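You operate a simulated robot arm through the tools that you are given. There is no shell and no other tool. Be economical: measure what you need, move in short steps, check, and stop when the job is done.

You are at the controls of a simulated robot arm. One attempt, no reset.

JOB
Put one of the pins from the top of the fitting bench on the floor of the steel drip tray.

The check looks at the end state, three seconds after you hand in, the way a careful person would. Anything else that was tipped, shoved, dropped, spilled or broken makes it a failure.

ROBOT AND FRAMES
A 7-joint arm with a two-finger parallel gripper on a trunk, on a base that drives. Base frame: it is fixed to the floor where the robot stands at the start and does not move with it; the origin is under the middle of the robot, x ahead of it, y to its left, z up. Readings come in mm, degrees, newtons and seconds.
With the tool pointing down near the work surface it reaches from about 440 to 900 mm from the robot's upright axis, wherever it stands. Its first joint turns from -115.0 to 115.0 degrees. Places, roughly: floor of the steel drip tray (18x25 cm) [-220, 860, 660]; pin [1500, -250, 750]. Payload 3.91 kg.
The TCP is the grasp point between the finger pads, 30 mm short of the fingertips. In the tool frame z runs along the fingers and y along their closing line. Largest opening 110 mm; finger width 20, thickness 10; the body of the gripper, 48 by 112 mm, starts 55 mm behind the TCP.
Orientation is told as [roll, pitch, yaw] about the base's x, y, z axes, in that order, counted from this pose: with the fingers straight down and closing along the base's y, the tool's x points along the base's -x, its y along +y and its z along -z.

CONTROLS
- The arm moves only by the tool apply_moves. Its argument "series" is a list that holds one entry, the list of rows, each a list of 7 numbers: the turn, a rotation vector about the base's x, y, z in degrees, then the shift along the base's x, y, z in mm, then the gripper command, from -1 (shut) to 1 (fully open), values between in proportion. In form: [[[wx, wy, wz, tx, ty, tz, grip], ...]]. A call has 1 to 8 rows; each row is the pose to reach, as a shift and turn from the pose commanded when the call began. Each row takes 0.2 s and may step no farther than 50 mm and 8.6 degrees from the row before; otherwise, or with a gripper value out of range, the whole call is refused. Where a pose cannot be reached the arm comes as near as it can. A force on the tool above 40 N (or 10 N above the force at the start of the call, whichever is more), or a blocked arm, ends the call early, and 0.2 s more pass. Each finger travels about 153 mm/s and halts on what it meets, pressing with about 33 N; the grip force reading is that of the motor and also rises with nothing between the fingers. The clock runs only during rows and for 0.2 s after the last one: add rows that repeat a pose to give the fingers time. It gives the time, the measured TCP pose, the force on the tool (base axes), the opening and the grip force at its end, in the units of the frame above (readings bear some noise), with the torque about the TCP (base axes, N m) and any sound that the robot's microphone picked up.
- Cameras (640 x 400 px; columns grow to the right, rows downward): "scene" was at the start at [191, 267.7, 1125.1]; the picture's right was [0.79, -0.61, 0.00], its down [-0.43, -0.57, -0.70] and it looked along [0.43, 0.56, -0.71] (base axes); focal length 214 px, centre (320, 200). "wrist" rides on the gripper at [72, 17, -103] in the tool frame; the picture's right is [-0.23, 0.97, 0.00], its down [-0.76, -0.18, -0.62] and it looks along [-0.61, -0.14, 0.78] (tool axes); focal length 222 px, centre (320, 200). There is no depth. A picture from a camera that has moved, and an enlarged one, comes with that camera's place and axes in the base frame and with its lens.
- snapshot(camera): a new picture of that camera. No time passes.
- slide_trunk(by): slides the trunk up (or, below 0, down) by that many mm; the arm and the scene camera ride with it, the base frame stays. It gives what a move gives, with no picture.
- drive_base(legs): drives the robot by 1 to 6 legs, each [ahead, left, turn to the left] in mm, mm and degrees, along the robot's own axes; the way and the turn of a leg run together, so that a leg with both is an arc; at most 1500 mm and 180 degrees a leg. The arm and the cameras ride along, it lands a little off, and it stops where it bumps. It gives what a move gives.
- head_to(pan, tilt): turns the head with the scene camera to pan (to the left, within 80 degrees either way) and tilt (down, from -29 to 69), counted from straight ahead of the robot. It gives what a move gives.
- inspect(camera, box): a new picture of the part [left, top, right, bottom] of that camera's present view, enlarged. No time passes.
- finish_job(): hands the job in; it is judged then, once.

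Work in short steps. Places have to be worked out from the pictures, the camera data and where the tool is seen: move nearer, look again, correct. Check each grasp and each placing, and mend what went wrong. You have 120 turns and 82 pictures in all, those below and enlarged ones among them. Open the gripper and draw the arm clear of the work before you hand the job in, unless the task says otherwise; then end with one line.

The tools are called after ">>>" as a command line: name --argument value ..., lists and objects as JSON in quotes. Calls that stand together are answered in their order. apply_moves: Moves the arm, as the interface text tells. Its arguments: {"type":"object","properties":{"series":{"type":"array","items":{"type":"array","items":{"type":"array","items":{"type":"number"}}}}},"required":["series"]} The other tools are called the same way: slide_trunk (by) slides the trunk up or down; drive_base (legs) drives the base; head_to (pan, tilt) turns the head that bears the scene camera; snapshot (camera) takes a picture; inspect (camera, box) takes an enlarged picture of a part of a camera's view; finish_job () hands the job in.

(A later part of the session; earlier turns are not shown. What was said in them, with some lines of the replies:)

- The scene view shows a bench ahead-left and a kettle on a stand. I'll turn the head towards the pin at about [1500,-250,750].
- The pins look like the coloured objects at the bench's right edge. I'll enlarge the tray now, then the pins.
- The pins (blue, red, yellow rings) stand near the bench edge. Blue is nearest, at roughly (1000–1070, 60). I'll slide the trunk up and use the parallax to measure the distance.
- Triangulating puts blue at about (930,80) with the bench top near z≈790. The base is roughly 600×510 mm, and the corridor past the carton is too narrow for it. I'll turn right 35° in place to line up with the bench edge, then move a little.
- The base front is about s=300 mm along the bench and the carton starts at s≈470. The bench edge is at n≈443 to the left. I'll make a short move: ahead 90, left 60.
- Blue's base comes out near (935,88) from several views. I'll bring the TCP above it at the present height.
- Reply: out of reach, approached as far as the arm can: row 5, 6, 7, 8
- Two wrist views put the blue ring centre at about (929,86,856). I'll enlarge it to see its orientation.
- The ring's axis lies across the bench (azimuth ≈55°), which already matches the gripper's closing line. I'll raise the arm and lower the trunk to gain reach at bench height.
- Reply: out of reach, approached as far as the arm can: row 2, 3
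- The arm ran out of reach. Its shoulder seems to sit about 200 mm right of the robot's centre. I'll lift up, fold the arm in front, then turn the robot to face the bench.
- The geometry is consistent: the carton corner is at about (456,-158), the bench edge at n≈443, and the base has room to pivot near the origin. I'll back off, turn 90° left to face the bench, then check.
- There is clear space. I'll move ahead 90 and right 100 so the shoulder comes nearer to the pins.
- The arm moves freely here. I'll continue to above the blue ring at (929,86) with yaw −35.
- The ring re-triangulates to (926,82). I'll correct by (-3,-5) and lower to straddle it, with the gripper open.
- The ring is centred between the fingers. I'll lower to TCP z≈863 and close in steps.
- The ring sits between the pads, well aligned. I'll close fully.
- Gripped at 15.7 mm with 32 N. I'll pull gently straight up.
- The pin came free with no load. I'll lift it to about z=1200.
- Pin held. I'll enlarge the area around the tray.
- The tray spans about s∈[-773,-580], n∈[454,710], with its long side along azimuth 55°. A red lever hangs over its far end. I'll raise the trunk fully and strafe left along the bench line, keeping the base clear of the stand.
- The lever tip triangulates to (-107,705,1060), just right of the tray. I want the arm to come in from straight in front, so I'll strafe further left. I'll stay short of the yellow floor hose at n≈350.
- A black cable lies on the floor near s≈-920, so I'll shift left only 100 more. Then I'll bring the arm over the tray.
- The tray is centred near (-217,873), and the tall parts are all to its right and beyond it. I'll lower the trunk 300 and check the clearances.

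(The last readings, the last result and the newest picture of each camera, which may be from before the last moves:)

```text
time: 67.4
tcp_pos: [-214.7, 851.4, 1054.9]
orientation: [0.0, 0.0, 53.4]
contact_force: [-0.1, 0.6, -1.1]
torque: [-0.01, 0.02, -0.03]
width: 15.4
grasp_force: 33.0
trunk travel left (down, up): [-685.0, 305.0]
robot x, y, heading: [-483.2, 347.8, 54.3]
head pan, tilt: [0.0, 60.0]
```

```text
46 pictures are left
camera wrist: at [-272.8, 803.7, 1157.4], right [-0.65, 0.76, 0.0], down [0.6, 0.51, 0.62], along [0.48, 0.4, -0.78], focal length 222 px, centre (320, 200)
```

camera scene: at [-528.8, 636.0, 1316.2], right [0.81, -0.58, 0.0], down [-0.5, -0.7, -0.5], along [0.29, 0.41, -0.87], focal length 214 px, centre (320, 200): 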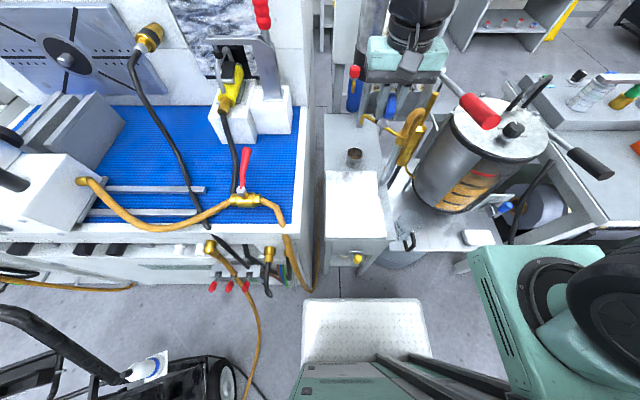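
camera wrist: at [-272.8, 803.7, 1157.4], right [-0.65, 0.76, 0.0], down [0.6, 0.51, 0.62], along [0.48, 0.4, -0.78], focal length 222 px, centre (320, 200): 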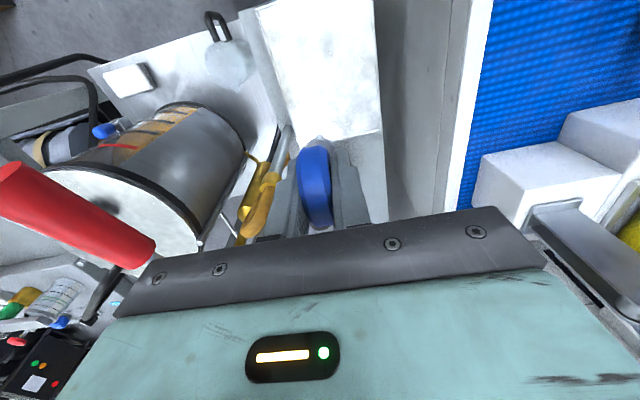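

Clearances look fine; the lever tip is about 115 mm to the side of the gripper. I'll look closely at the tray and the pin.

>>> inspect --camera "wrist" --box '[220, 0, 420, 160]'

>>> inspect --camera "scene" --box '[290, 60, 450, 270]'

```text
2.50 times, centred on (320, 80) of wrist
camera zoom: at [-272.8, 803.7, 1157.4], right [-0.65, 0.76, 0.0], down [0.6, 0.51, 0.62], along [0.48, 0.4, -0.78], focal length 555 px, centre (320, 500)
```

zoom: 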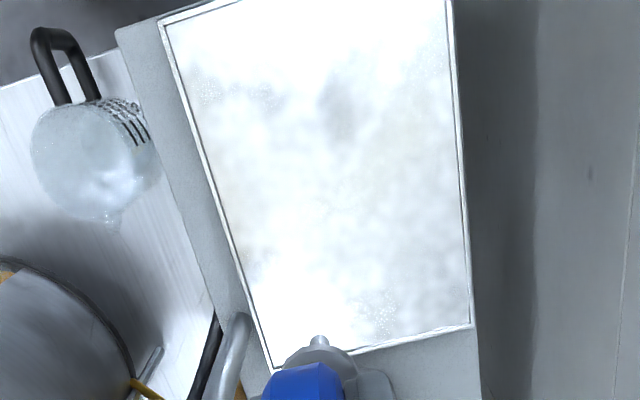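

```text
1.90 times, centred on (370, 165) of scene
camera zoom: at [-528.8, 636.0, 1316.2], right [0.81, -0.58, 0.0], down [-0.5, -0.7, -0.5], along [0.29, 0.41, -0.87], focal length 408 px, centre (225, 267)
```

zoom: 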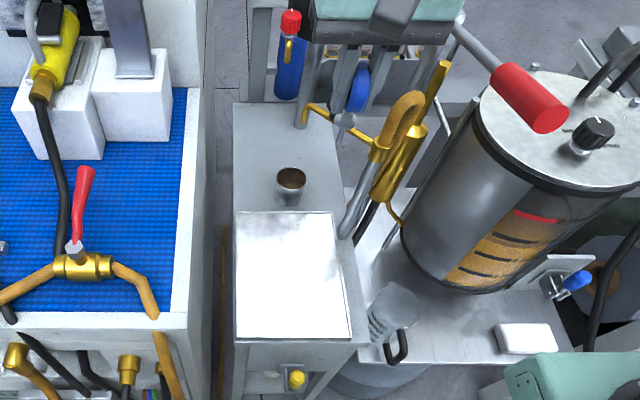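

The tray is very shallow, so I want to lay the pin down rather than let it topple. I'll tilt the gripper about its closing line so the pin points away from the robot along the tray's length, first up here at height.

>>> apply_moves --series '[[[6.8, -5.1, 0, 0, 0, -20, -1], [13.6, -10.1, 0, 0, 0, -40, -1], [20.4, -15.2, 0, 0, 0, -60, -1], [27.2, -20.2, 0, 0, 0, -80, -1], [34, -25.3, 0, 0, 0, -100, -1]]]'

>>> snapshot --camera "scene"

>>> snapshot --camera "wrist"

```text
time: 68.7
tcp_pos: [-115.0, 828.8, 959.8]
orientation: [3.2, -42.0, 35.4]
contact_force: [0.1, -0.4, -0.1]
torque: [0.0, -0.01, -0.03]
width: 15.3
grasp_force: 33.0
trunk travel left (down, up): [-685.0, 305.0]
robot x, y, heading: [-481.8, 352.8, 54.3]
head pan, tilt: [0.0, 60.0]
stopped in row 5: the arm was blocked; the commanded pose is now the measured one
```

```text
43 pictures are left
camera scene: at [-536.8, 624.2, 1304.0], right [0.81, -0.59, 0.0], down [-0.56, -0.77, -0.31], along [0.18, 0.25, -0.95], focal length 214 px, centre (320, 200)
```

scene: 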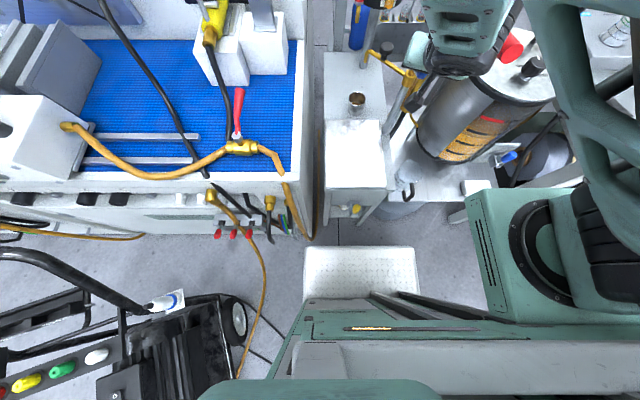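

```text
42 pictures are left
camera wrist: at [-222.3, 766.2, 988.9], right [-0.46, 0.87, 0.19], down [0.25, -0.08, 0.96], along [0.85, 0.49, -0.18], focal length 222 px, centre (320, 200)
```

wrist: 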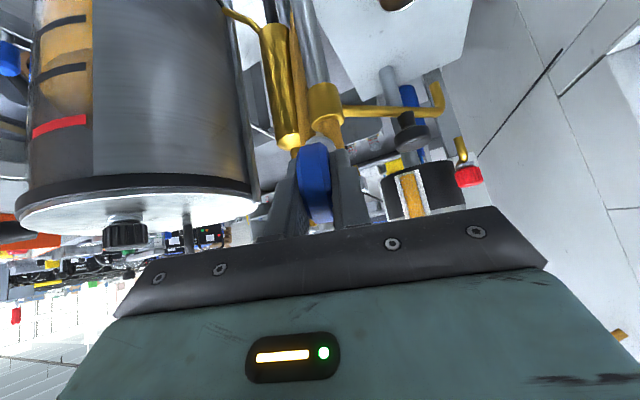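

The arm reported it was blocked. The head camera's tilt also changed, so the elbow probably pushed the head, and the tool drifted about 95 mm sideways towards the pipes. I'll reverse along that path back to the upright pose.

>>> apply_moves --series '[[[-4.9, 5.0, 2.9, -22, 6, 10, -1], [-9.8, 10.1, 5.7, -44, 11, 25, -1], [-14.8, 15.1, 8.6, -62, 15, 43, -1], [-19.7, 20.1, 11.5, -78, 19, 60, -1], [-24.6, 25.2, 14.3, -90, 21, 78, -1], [-29.5, 30.2, 17.2, -100, 22, 95, -1]]]'

>>> snapshot --camera "scene"

>>> snapshot --camera "wrist"

```text
time: 70.1
tcp_pos: [-216.9, 849.3, 1054.7]
orientation: [3.4, 0.1, 54.1]
contact_force: [0.1, -0.4, -0.3]
torque: [0.02, 0.02, 0.0]
width: 14.7
grasp_force: 32.8
trunk travel left (down, up): [-685.0, 305.0]
robot x, y, heading: [-484.2, 349.8, 54.3]
head pan, tilt: [0.0, 60.0]
```

```text
41 pictures are left
camera scene: at [-528.2, 636.0, 1316.2], right [0.81, -0.58, 0.0], down [-0.51, -0.7, -0.5], along [0.29, 0.41, -0.87], focal length 214 px, centre (320, 200)
```

scene: 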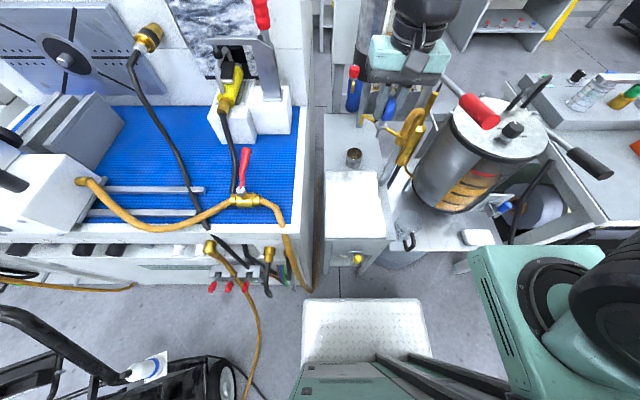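

```text
40 pictures are left
camera wrist: at [-268.9, 799.0, 1158.3], right [-0.65, 0.75, 0.06], down [0.62, 0.49, 0.61], along [0.43, 0.43, -0.79], focal length 222 px, centre (320, 200)
```

wrist: 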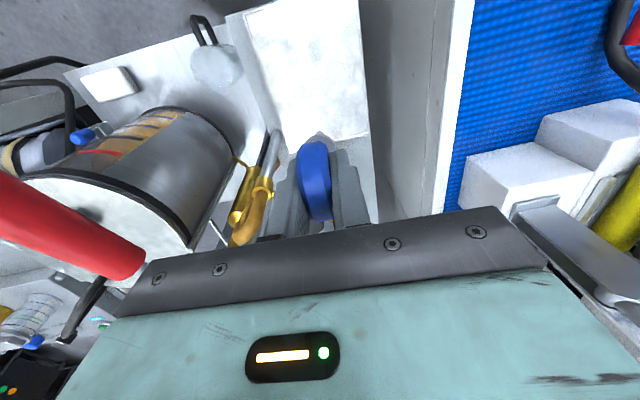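

Everything looks as before, the head has recovered, and the pin is still held. I'll remove the residual roll and descend with the arm, which unfolds it, to leave room for a smaller tilt later.

>>> apply_moves --series '[[[-1, -1.4, 0, 0, 0, -30, -1], [-2, -2.8, 0, 0, 0, -65, -1], [-2, -2.8, 0, 0, 0, -100, -1], [-2, -2.8, 0, 0, 0, -140, -1], [-2, -2.8, 0, 0, 0, -180, -1]]]'

>>> snapshot --camera "scene"

>>> snapshot --camera "wrist"

```text
time: 71.3
tcp_pos: [-217.7, 851.1, 875.0]
orientation: [-0.1, 0.0, 54.3]
contact_force: [-0.1, -0.2, -0.4]
torque: [0.03, -0.04, 0.0]
width: 15.1
grasp_force: 32.4
trunk travel left (down, up): [-685.0, 305.0]
robot x, y, heading: [-482.9, 346.8, 54.4]
head pan, tilt: [0.0, 60.0]
```

```text
39 pictures are left
camera scene: at [-528.3, 635.7, 1316.3], right [0.81, -0.58, 0.0], down [-0.51, -0.7, -0.5], along [0.29, 0.41, -0.87], focal length 214 px, centre (320, 200)
```

scene: 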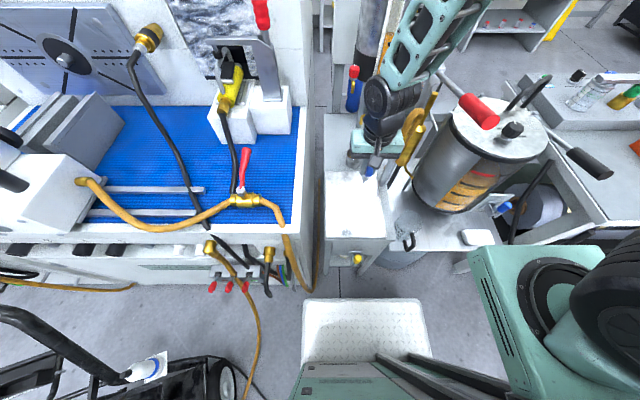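

```text
38 pictures are left
camera wrist: at [-274.7, 802.7, 977.8], right [-0.66, 0.76, 0.0], down [0.59, 0.51, 0.62], along [0.47, 0.41, -0.78], focal length 222 px, centre (320, 200)
```

wrist: 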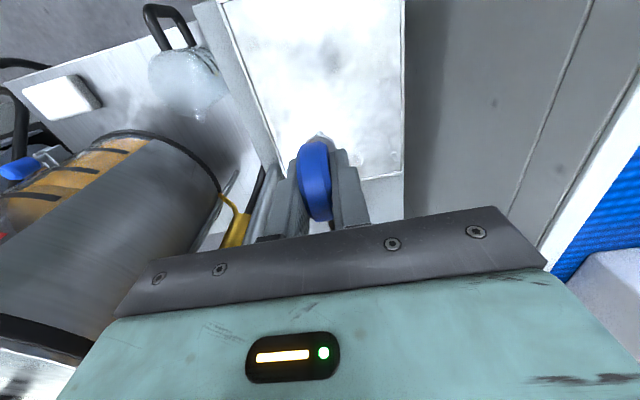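

The arm hangs clear of the lever. My plan is to tilt slightly towards the robot, touch the tip down, then open only a little so the pin can fall only along the tray's length. First I'll test a 16° tilt here.

>>> apply_moves --series '[[[6.5, -4.7, 0, 3, 4, 0, -1], [13, -9.4, 0, 6, 9, 0, -1]]]'

>>> snapshot --camera "scene"

```text
time: 71.9
tcp_pos: [-210.4, 859.9, 875.3]
orientation: [-0.2, -16.2, 54.1]
contact_force: [0.1, -0.3, -0.8]
torque: [0.01, 0.02, 0.02]
width: 15.2
grasp_force: 32.5
trunk travel left (down, up): [-685.0, 305.0]
robot x, y, heading: [-484.8, 345.9, 54.5]
head pan, tilt: [0.0, 60.0]
```

```text
37 pictures are left
camera scene: at [-527.8, 636.1, 1316.2], right [0.81, -0.58, 0.0], down [-0.51, -0.7, -0.5], along [0.29, 0.41, -0.87], focal length 214 px, centre (320, 200)
```

scene: 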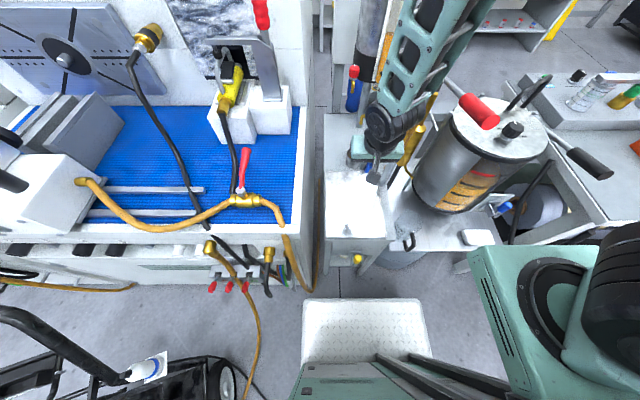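

The tilt is clean with no drift. I'll tilt another 16° and lower a little.

>>> apply_moves --series '[[[6.5, -4.7, 0, 0, 0, -20, -1], [13, -9.4, 0, 0, 0, -40, -1]]]'

>>> snapshot --camera "scene"

>>> snapshot --camera "wrist"

```text
time: 72.5
tcp_pos: [-209.6, 859.5, 835.2]
orientation: [0.0, -32.1, 54.1]
contact_force: [0.0, -0.4, -0.1]
torque: [0.01, 0.0, 0.03]
width: 15.0
grasp_force: 33.0
trunk travel left (down, up): [-685.0, 305.0]
robot x, y, heading: [-483.3, 349.2, 54.3]
head pan, tilt: [0.0, 60.0]
```

```text
36 pictures are left
camera scene: at [-527.9, 635.9, 1316.3], right [0.81, -0.58, 0.0], down [-0.51, -0.7, -0.5], along [0.29, 0.41, -0.87], focal length 214 px, centre (320, 200)
```

scene: 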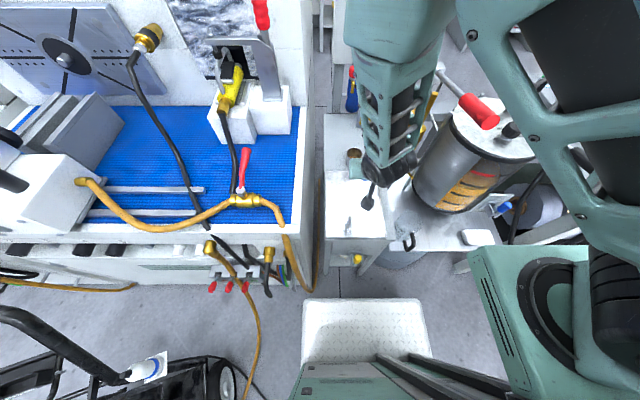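

```text
35 pictures are left
camera wrist: at [-293.5, 776.6, 883.2], right [-0.68, 0.73, 0.12], down [0.33, 0.15, 0.93], along [0.66, 0.67, -0.34], focal length 222 px, centre (320, 200)
```

wrist: 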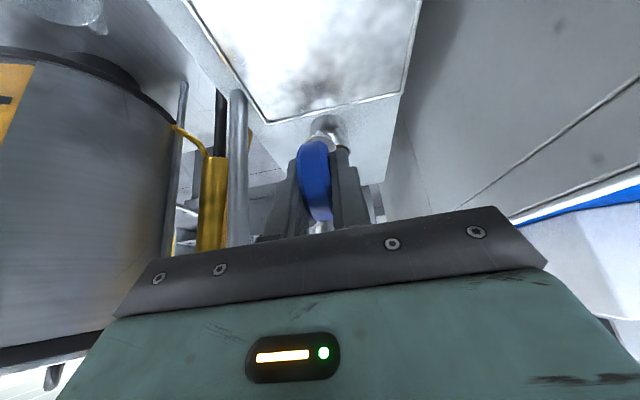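

No drift at 32°. Now I'll lower with the arm in two gentle steps, watching the force and pose.

>>> apply_moves --series '[[[0, 0, 0, 0, 0, -20, -1], [0, 0, 0, 0, 0, -40, -1], [0, 0, 0, 0, 0, -60, -1]]]'

>>> snapshot --camera "scene"

>>> inspect --camera "wrist" --box '[180, 0, 460, 240]'

```text
time: 73.3
tcp_pos: [-211.5, 859.0, 774.1]
orientation: [-0.1, -32.2, 54.1]
contact_force: [-0.5, -0.4, 0.0]
torque: [0.0, 0.03, -0.03]
width: 15.1
grasp_force: 33.9
trunk travel left (down, up): [-685.0, 305.0]
robot x, y, heading: [-482.8, 350.6, 54.3]
head pan, tilt: [0.0, 60.0]
```

```text
34 pictures are left
camera scene: at [-528.3, 635.9, 1316.3], right [0.81, -0.58, 0.0], down [-0.51, -0.7, -0.5], along [0.29, 0.41, -0.87], focal length 214 px, centre (320, 200)
```

scene: 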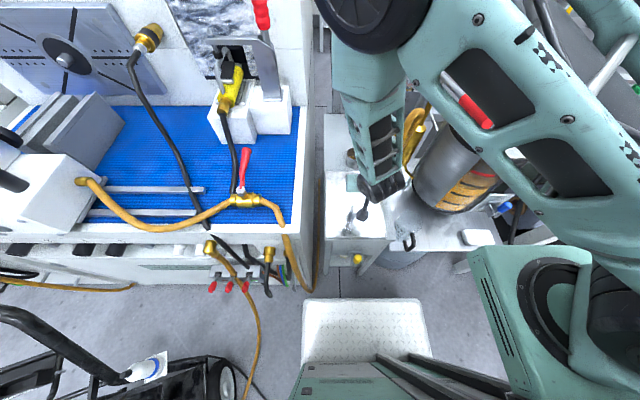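

```text
1.67 times, centred on (320, 120) of wrist
camera zoom: at [-294.6, 776.3, 822.8], right [-0.68, 0.73, 0.12], down [0.33, 0.15, 0.93], along [0.66, 0.67, -0.34], focal length 370 px, centre (320, 333)
```

zoom: 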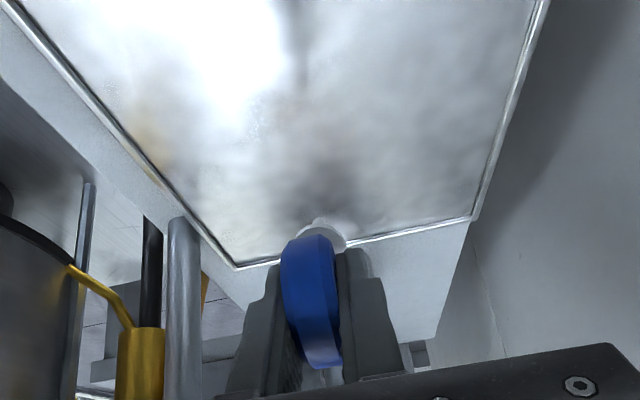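

The links stay clear of the lever. The expected touchdown is at TCP z≈715–725, so I'll lower in small steps until the force shows contact.

>>> apply_moves --series '[[[0, 0, 0, 0, 0, -15, -1], [0, 0, 0, 0, 0, -30, -1], [0, 0, 0, 0, 0, -36, -1], [0, 0, 0, 0, 0, -42, -1]]]'

>>> inspect --camera "scene" --box '[310, 130, 430, 250]'

>>> inspect --camera "wrist" --box '[180, 0, 460, 240]'

```text
time: 74.3
tcp_pos: [-210.8, 861.4, 732.3]
orientation: [-0.3, -32.0, 54.1]
contact_force: [-0.6, -0.4, 0.6]
torque: [0.01, -0.01, 0.02]
width: 15.0
grasp_force: 33.3
trunk travel left (down, up): [-685.0, 305.0]
robot x, y, heading: [-481.6, 347.8, 54.4]
head pan, tilt: [0.0, 60.0]
```

```text
3.33 times, centred on (370, 190) of scene
camera zoom: at [-528.2, 636.0, 1316.2], right [0.81, -0.58, 0.0], down [-0.51, -0.7, -0.5], along [0.29, 0.41, -0.87], focal length 715 px, centre (153, 233)
```

zoom: 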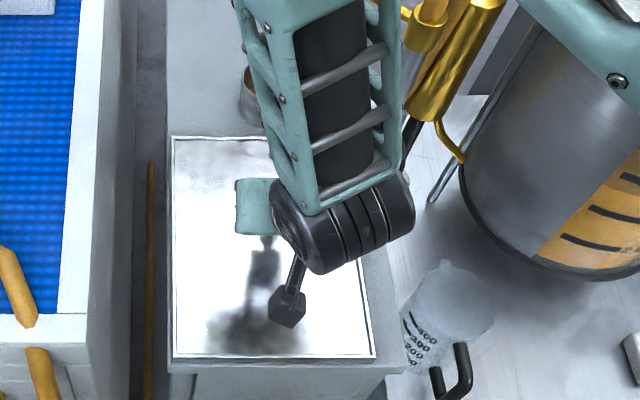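

```text
1.67 times, centred on (320, 120) of wrist
camera zoom: at [-293.8, 776.4, 780.8], right [-0.68, 0.73, 0.12], down [0.33, 0.15, 0.93], along [0.66, 0.67, -0.34], focal length 370 px, centre (320, 333)
```

zoom: 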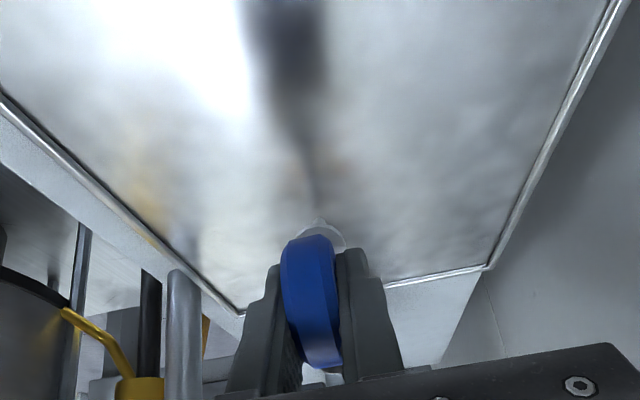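

Not touching yet at z=732; the reflection is closing in. I'll continue in 4 mm steps.

>>> apply_moves --series '[[[0, 0, 0, 0, 0, -4, -1], [0, 0, 0, 0, 0, -8, -1], [0, 0, 0, 0, 0, -12, -1]]]'

>>> inspect --camera "wrist" --box '[240, 80, 400, 220]'

```text
time: 75.1
tcp_pos: [-212.1, 861.5, 721.8]
orientation: [0.0, -32.3, 54.2]
contact_force: [-6.1, -9.1, 32.6]
torque: [0.56, -0.44, -0.02]
width: 15.5
grasp_force: 32.3
trunk travel left (down, up): [-685.0, 305.0]
robot x, y, heading: [-485.1, 347.7, 54.5]
head pan, tilt: [0.0, 60.0]
```

```text
2.86 times, centred on (320, 150) of wrist
camera zoom: at [-294.5, 775.9, 769.9], right [-0.68, 0.73, 0.12], down [0.33, 0.15, 0.93], along [0.66, 0.67, -0.34], focal length 635 px, centre (320, 343)
```

zoom: 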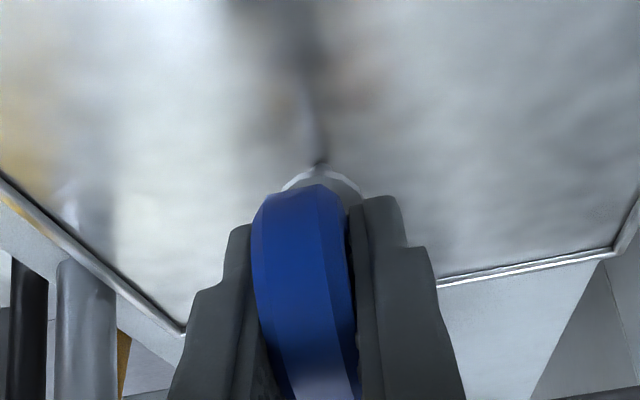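

The tip has touched the tray floor (33 N up). I'll ease off 2 mm and open only to about 24 mm so the pin falls along the tray.

>>> apply_moves --series '[[[0, 0, 0, 0, 0, 2, -1], [0, 0, 0, 0, 0, 2, -0.75], [0, 0, 0, 0, 0, 2, -0.58], [0, 0, 0, 0, 0, 2, -0.58], [0, 0, 0, 0, 0, 2, -0.58]]]'

>>> snapshot --camera "wrist"

>>> inspect --camera "scene" --box '[310, 130, 430, 250]'

```text
time: 76.3
tcp_pos: [-211.4, 861.2, 722.5]
orientation: [-0.2, -32.2, 54.1]
contact_force: [-0.1, 0.1, 0.9]
torque: [-0.02, -0.02, -0.02]
width: 23.0
grasp_force: 0.0
trunk travel left (down, up): [-685.0, 305.0]
robot x, y, heading: [-483.6, 350.6, 54.2]
head pan, tilt: [0.0, 60.0]
```

```text
29 pictures are left
camera wrist: at [-293.9, 776.1, 770.8], right [-0.68, 0.73, 0.12], down [0.33, 0.15, 0.93], along [0.66, 0.67, -0.34], focal length 222 px, centre (320, 200)
```

wrist: 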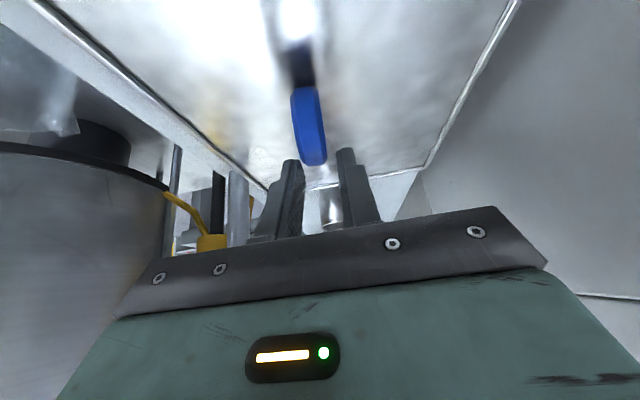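

```text
3.33 times, centred on (370, 190) of scene
camera zoom: at [-528.2, 636.1, 1316.2], right [0.81, -0.58, 0.0], down [-0.51, -0.7, -0.5], along [0.29, 0.41, -0.87], focal length 715 px, centre (153, 233)
```

zoom: 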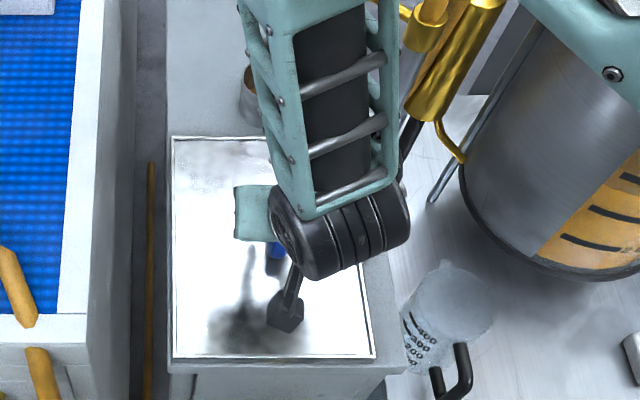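

The pin has fallen onto the tray floor. I'll draw straight up without widening near the rim, and check.

>>> apply_moves --series '[[[0, 0, 0, 0, 0, 20, -0.58], [0, 0, 0, 0, 0, 50, -0.58], [0, 0, 0, 0, 0, 85, -0.58], [0, 0, 0, 0, 0, 115, -0.58]]]'

>>> apply_moves --series '[[[-6.5, 4.7, 0, 0, 0, 10, -0.3], [-13, 9.4, 0, 0, 0, 20, 0], [-19.5, 14.1, 0, -3, -4, 30, 0], [-26, 18.8, 0, -6, -8, 40, 0]]]'

>>> snapshot --camera "wrist"

>>> snapshot --camera "scene"

```text
time: 77.3
tcp_pos: [-212.0, 860.1, 837.8]
orientation: [-0.1, -32.1, 54.1]
contact_force: [0.1, 0.7, 0.8]
torque: [0.0, 0.03, -0.01]
width: 23.2
grasp_force: 0.0
trunk travel left (down, up): [-685.0, 305.0]
robot x, y, heading: [-481.2, 345.7, 54.4]
head pan, tilt: [0.0, 60.0]
```

```text
time: 78.3
tcp_pos: [-218.7, 851.4, 877.4]
orientation: [-0.2, 0.0, 54.1]
contact_force: [-0.3, 0.0, -0.7]
torque: [0.0, -0.03, 0.03]
width: 55.0
grasp_force: 0.0
trunk travel left (down, up): [-685.0, 305.0]
robot x, y, heading: [-480.9, 349.7, 54.4]
head pan, tilt: [0.0, 60.0]
```

```text
27 pictures are left
camera wrist: at [-274.8, 803.4, 980.5], right [-0.66, 0.76, 0.0], down [0.59, 0.51, 0.62], along [0.47, 0.41, -0.78], focal length 222 px, centre (320, 200)
```

wrist: 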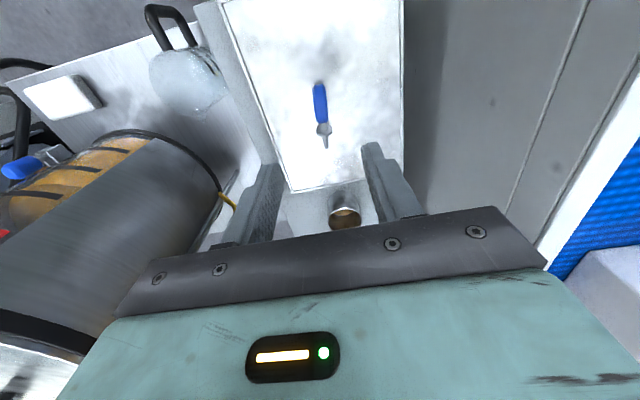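

```text
26 pictures are left
camera scene: at [-528.3, 636.0, 1316.2], right [0.81, -0.58, 0.0], down [-0.51, -0.7, -0.5], along [0.29, 0.41, -0.87], focal length 214 px, centre (320, 200)
```

scene: 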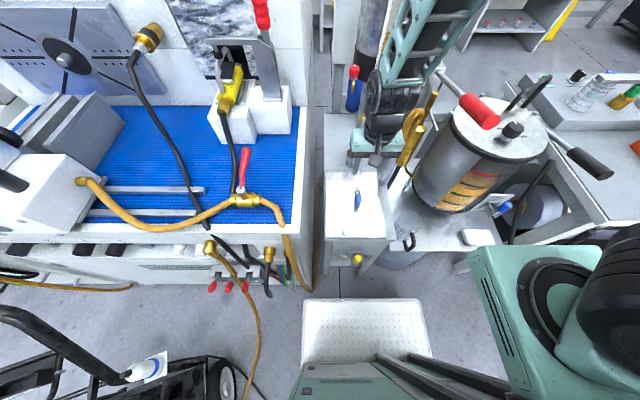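

The pin lies in the middle of the tray. I'll raise the arm clear, open the gripper, and take a final look.

>>> apply_moves --series '[[[0, 0, 0, 0, 0, 40, 0], [0, 0, 0, 0, 0, 80, 0], [0, 0, 0, 0, 0, 120, 0], [0, 0, 0, 0, 0, 160, 0], [0, 0, 0, 0, 0, 180, 0]]]'

>>> slide_trunk --by 250

>>> apply_moves --series '[[[0, 0, 0, 0, 0, 0, 1], [0, 0, 0, 0, 0, 0, 1]]]'

>>> inspect --camera "scene" --box '[260, 60, 520, 260]'

```text
time: 79.5
tcp_pos: [-216.2, 853.1, 1057.8]
orientation: [-0.2, 0.0, 54.2]
contact_force: [-1.0, -0.2, -0.6]
torque: [-0.02, 0.03, 0.01]
width: 55.0
grasp_force: 0.1
trunk travel left (down, up): [-685.0, 305.0]
robot x, y, heading: [-479.9, 345.1, 54.3]
head pan, tilt: [0.0, 60.0]
```

```text
time: 82.1
tcp_pos: [-216.6, 851.1, 1307.9]
orientation: [-0.1, 0.0, 54.1]
contact_force: [0.7, 1.0, 0.0]
torque: [-0.03, 0.01, -0.02]
width: 55.0
grasp_force: 0.0
trunk travel left (down, up): [-935.0, 55.0]
robot x, y, heading: [-483.4, 351.4, 54.3]
head pan, tilt: [0.0, 60.0]
```

```text
time: 82.7
tcp_pos: [-216.4, 851.6, 1306.5]
orientation: [-0.1, 0.0, 54.1]
contact_force: [-0.7, 1.1, -0.8]
torque: [-0.03, 0.01, -0.02]
width: 109.9
grasp_force: 0.0
trunk travel left (down, up): [-935.0, 55.0]
robot x, y, heading: [-482.8, 346.7, 54.0]
head pan, tilt: [0.0, 60.0]
```

```text
2.00 times, centred on (390, 160) of scene
camera zoom: at [-528.2, 636.1, 1566.2], right [0.81, -0.58, 0.0], down [-0.51, -0.7, -0.5], along [0.29, 0.41, -0.87], focal length 429 px, centre (180, 280)
```

zoom: 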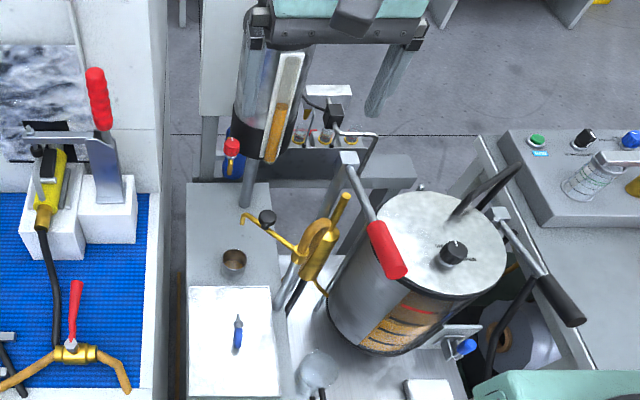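

The blue pin rests on the tray floor, everything around it looks unmoved, the gripper is open and the arm is clear. Handing in.

>>> finish_job

```text
The job is handed in.
```

The blue pin is lying on the floor of the steel drip tray, the gripper is open and the arm is clear; the arm was blocked once on the way and bumped the robot's own head camera, but nothing around the tray looks moved in the last picture.
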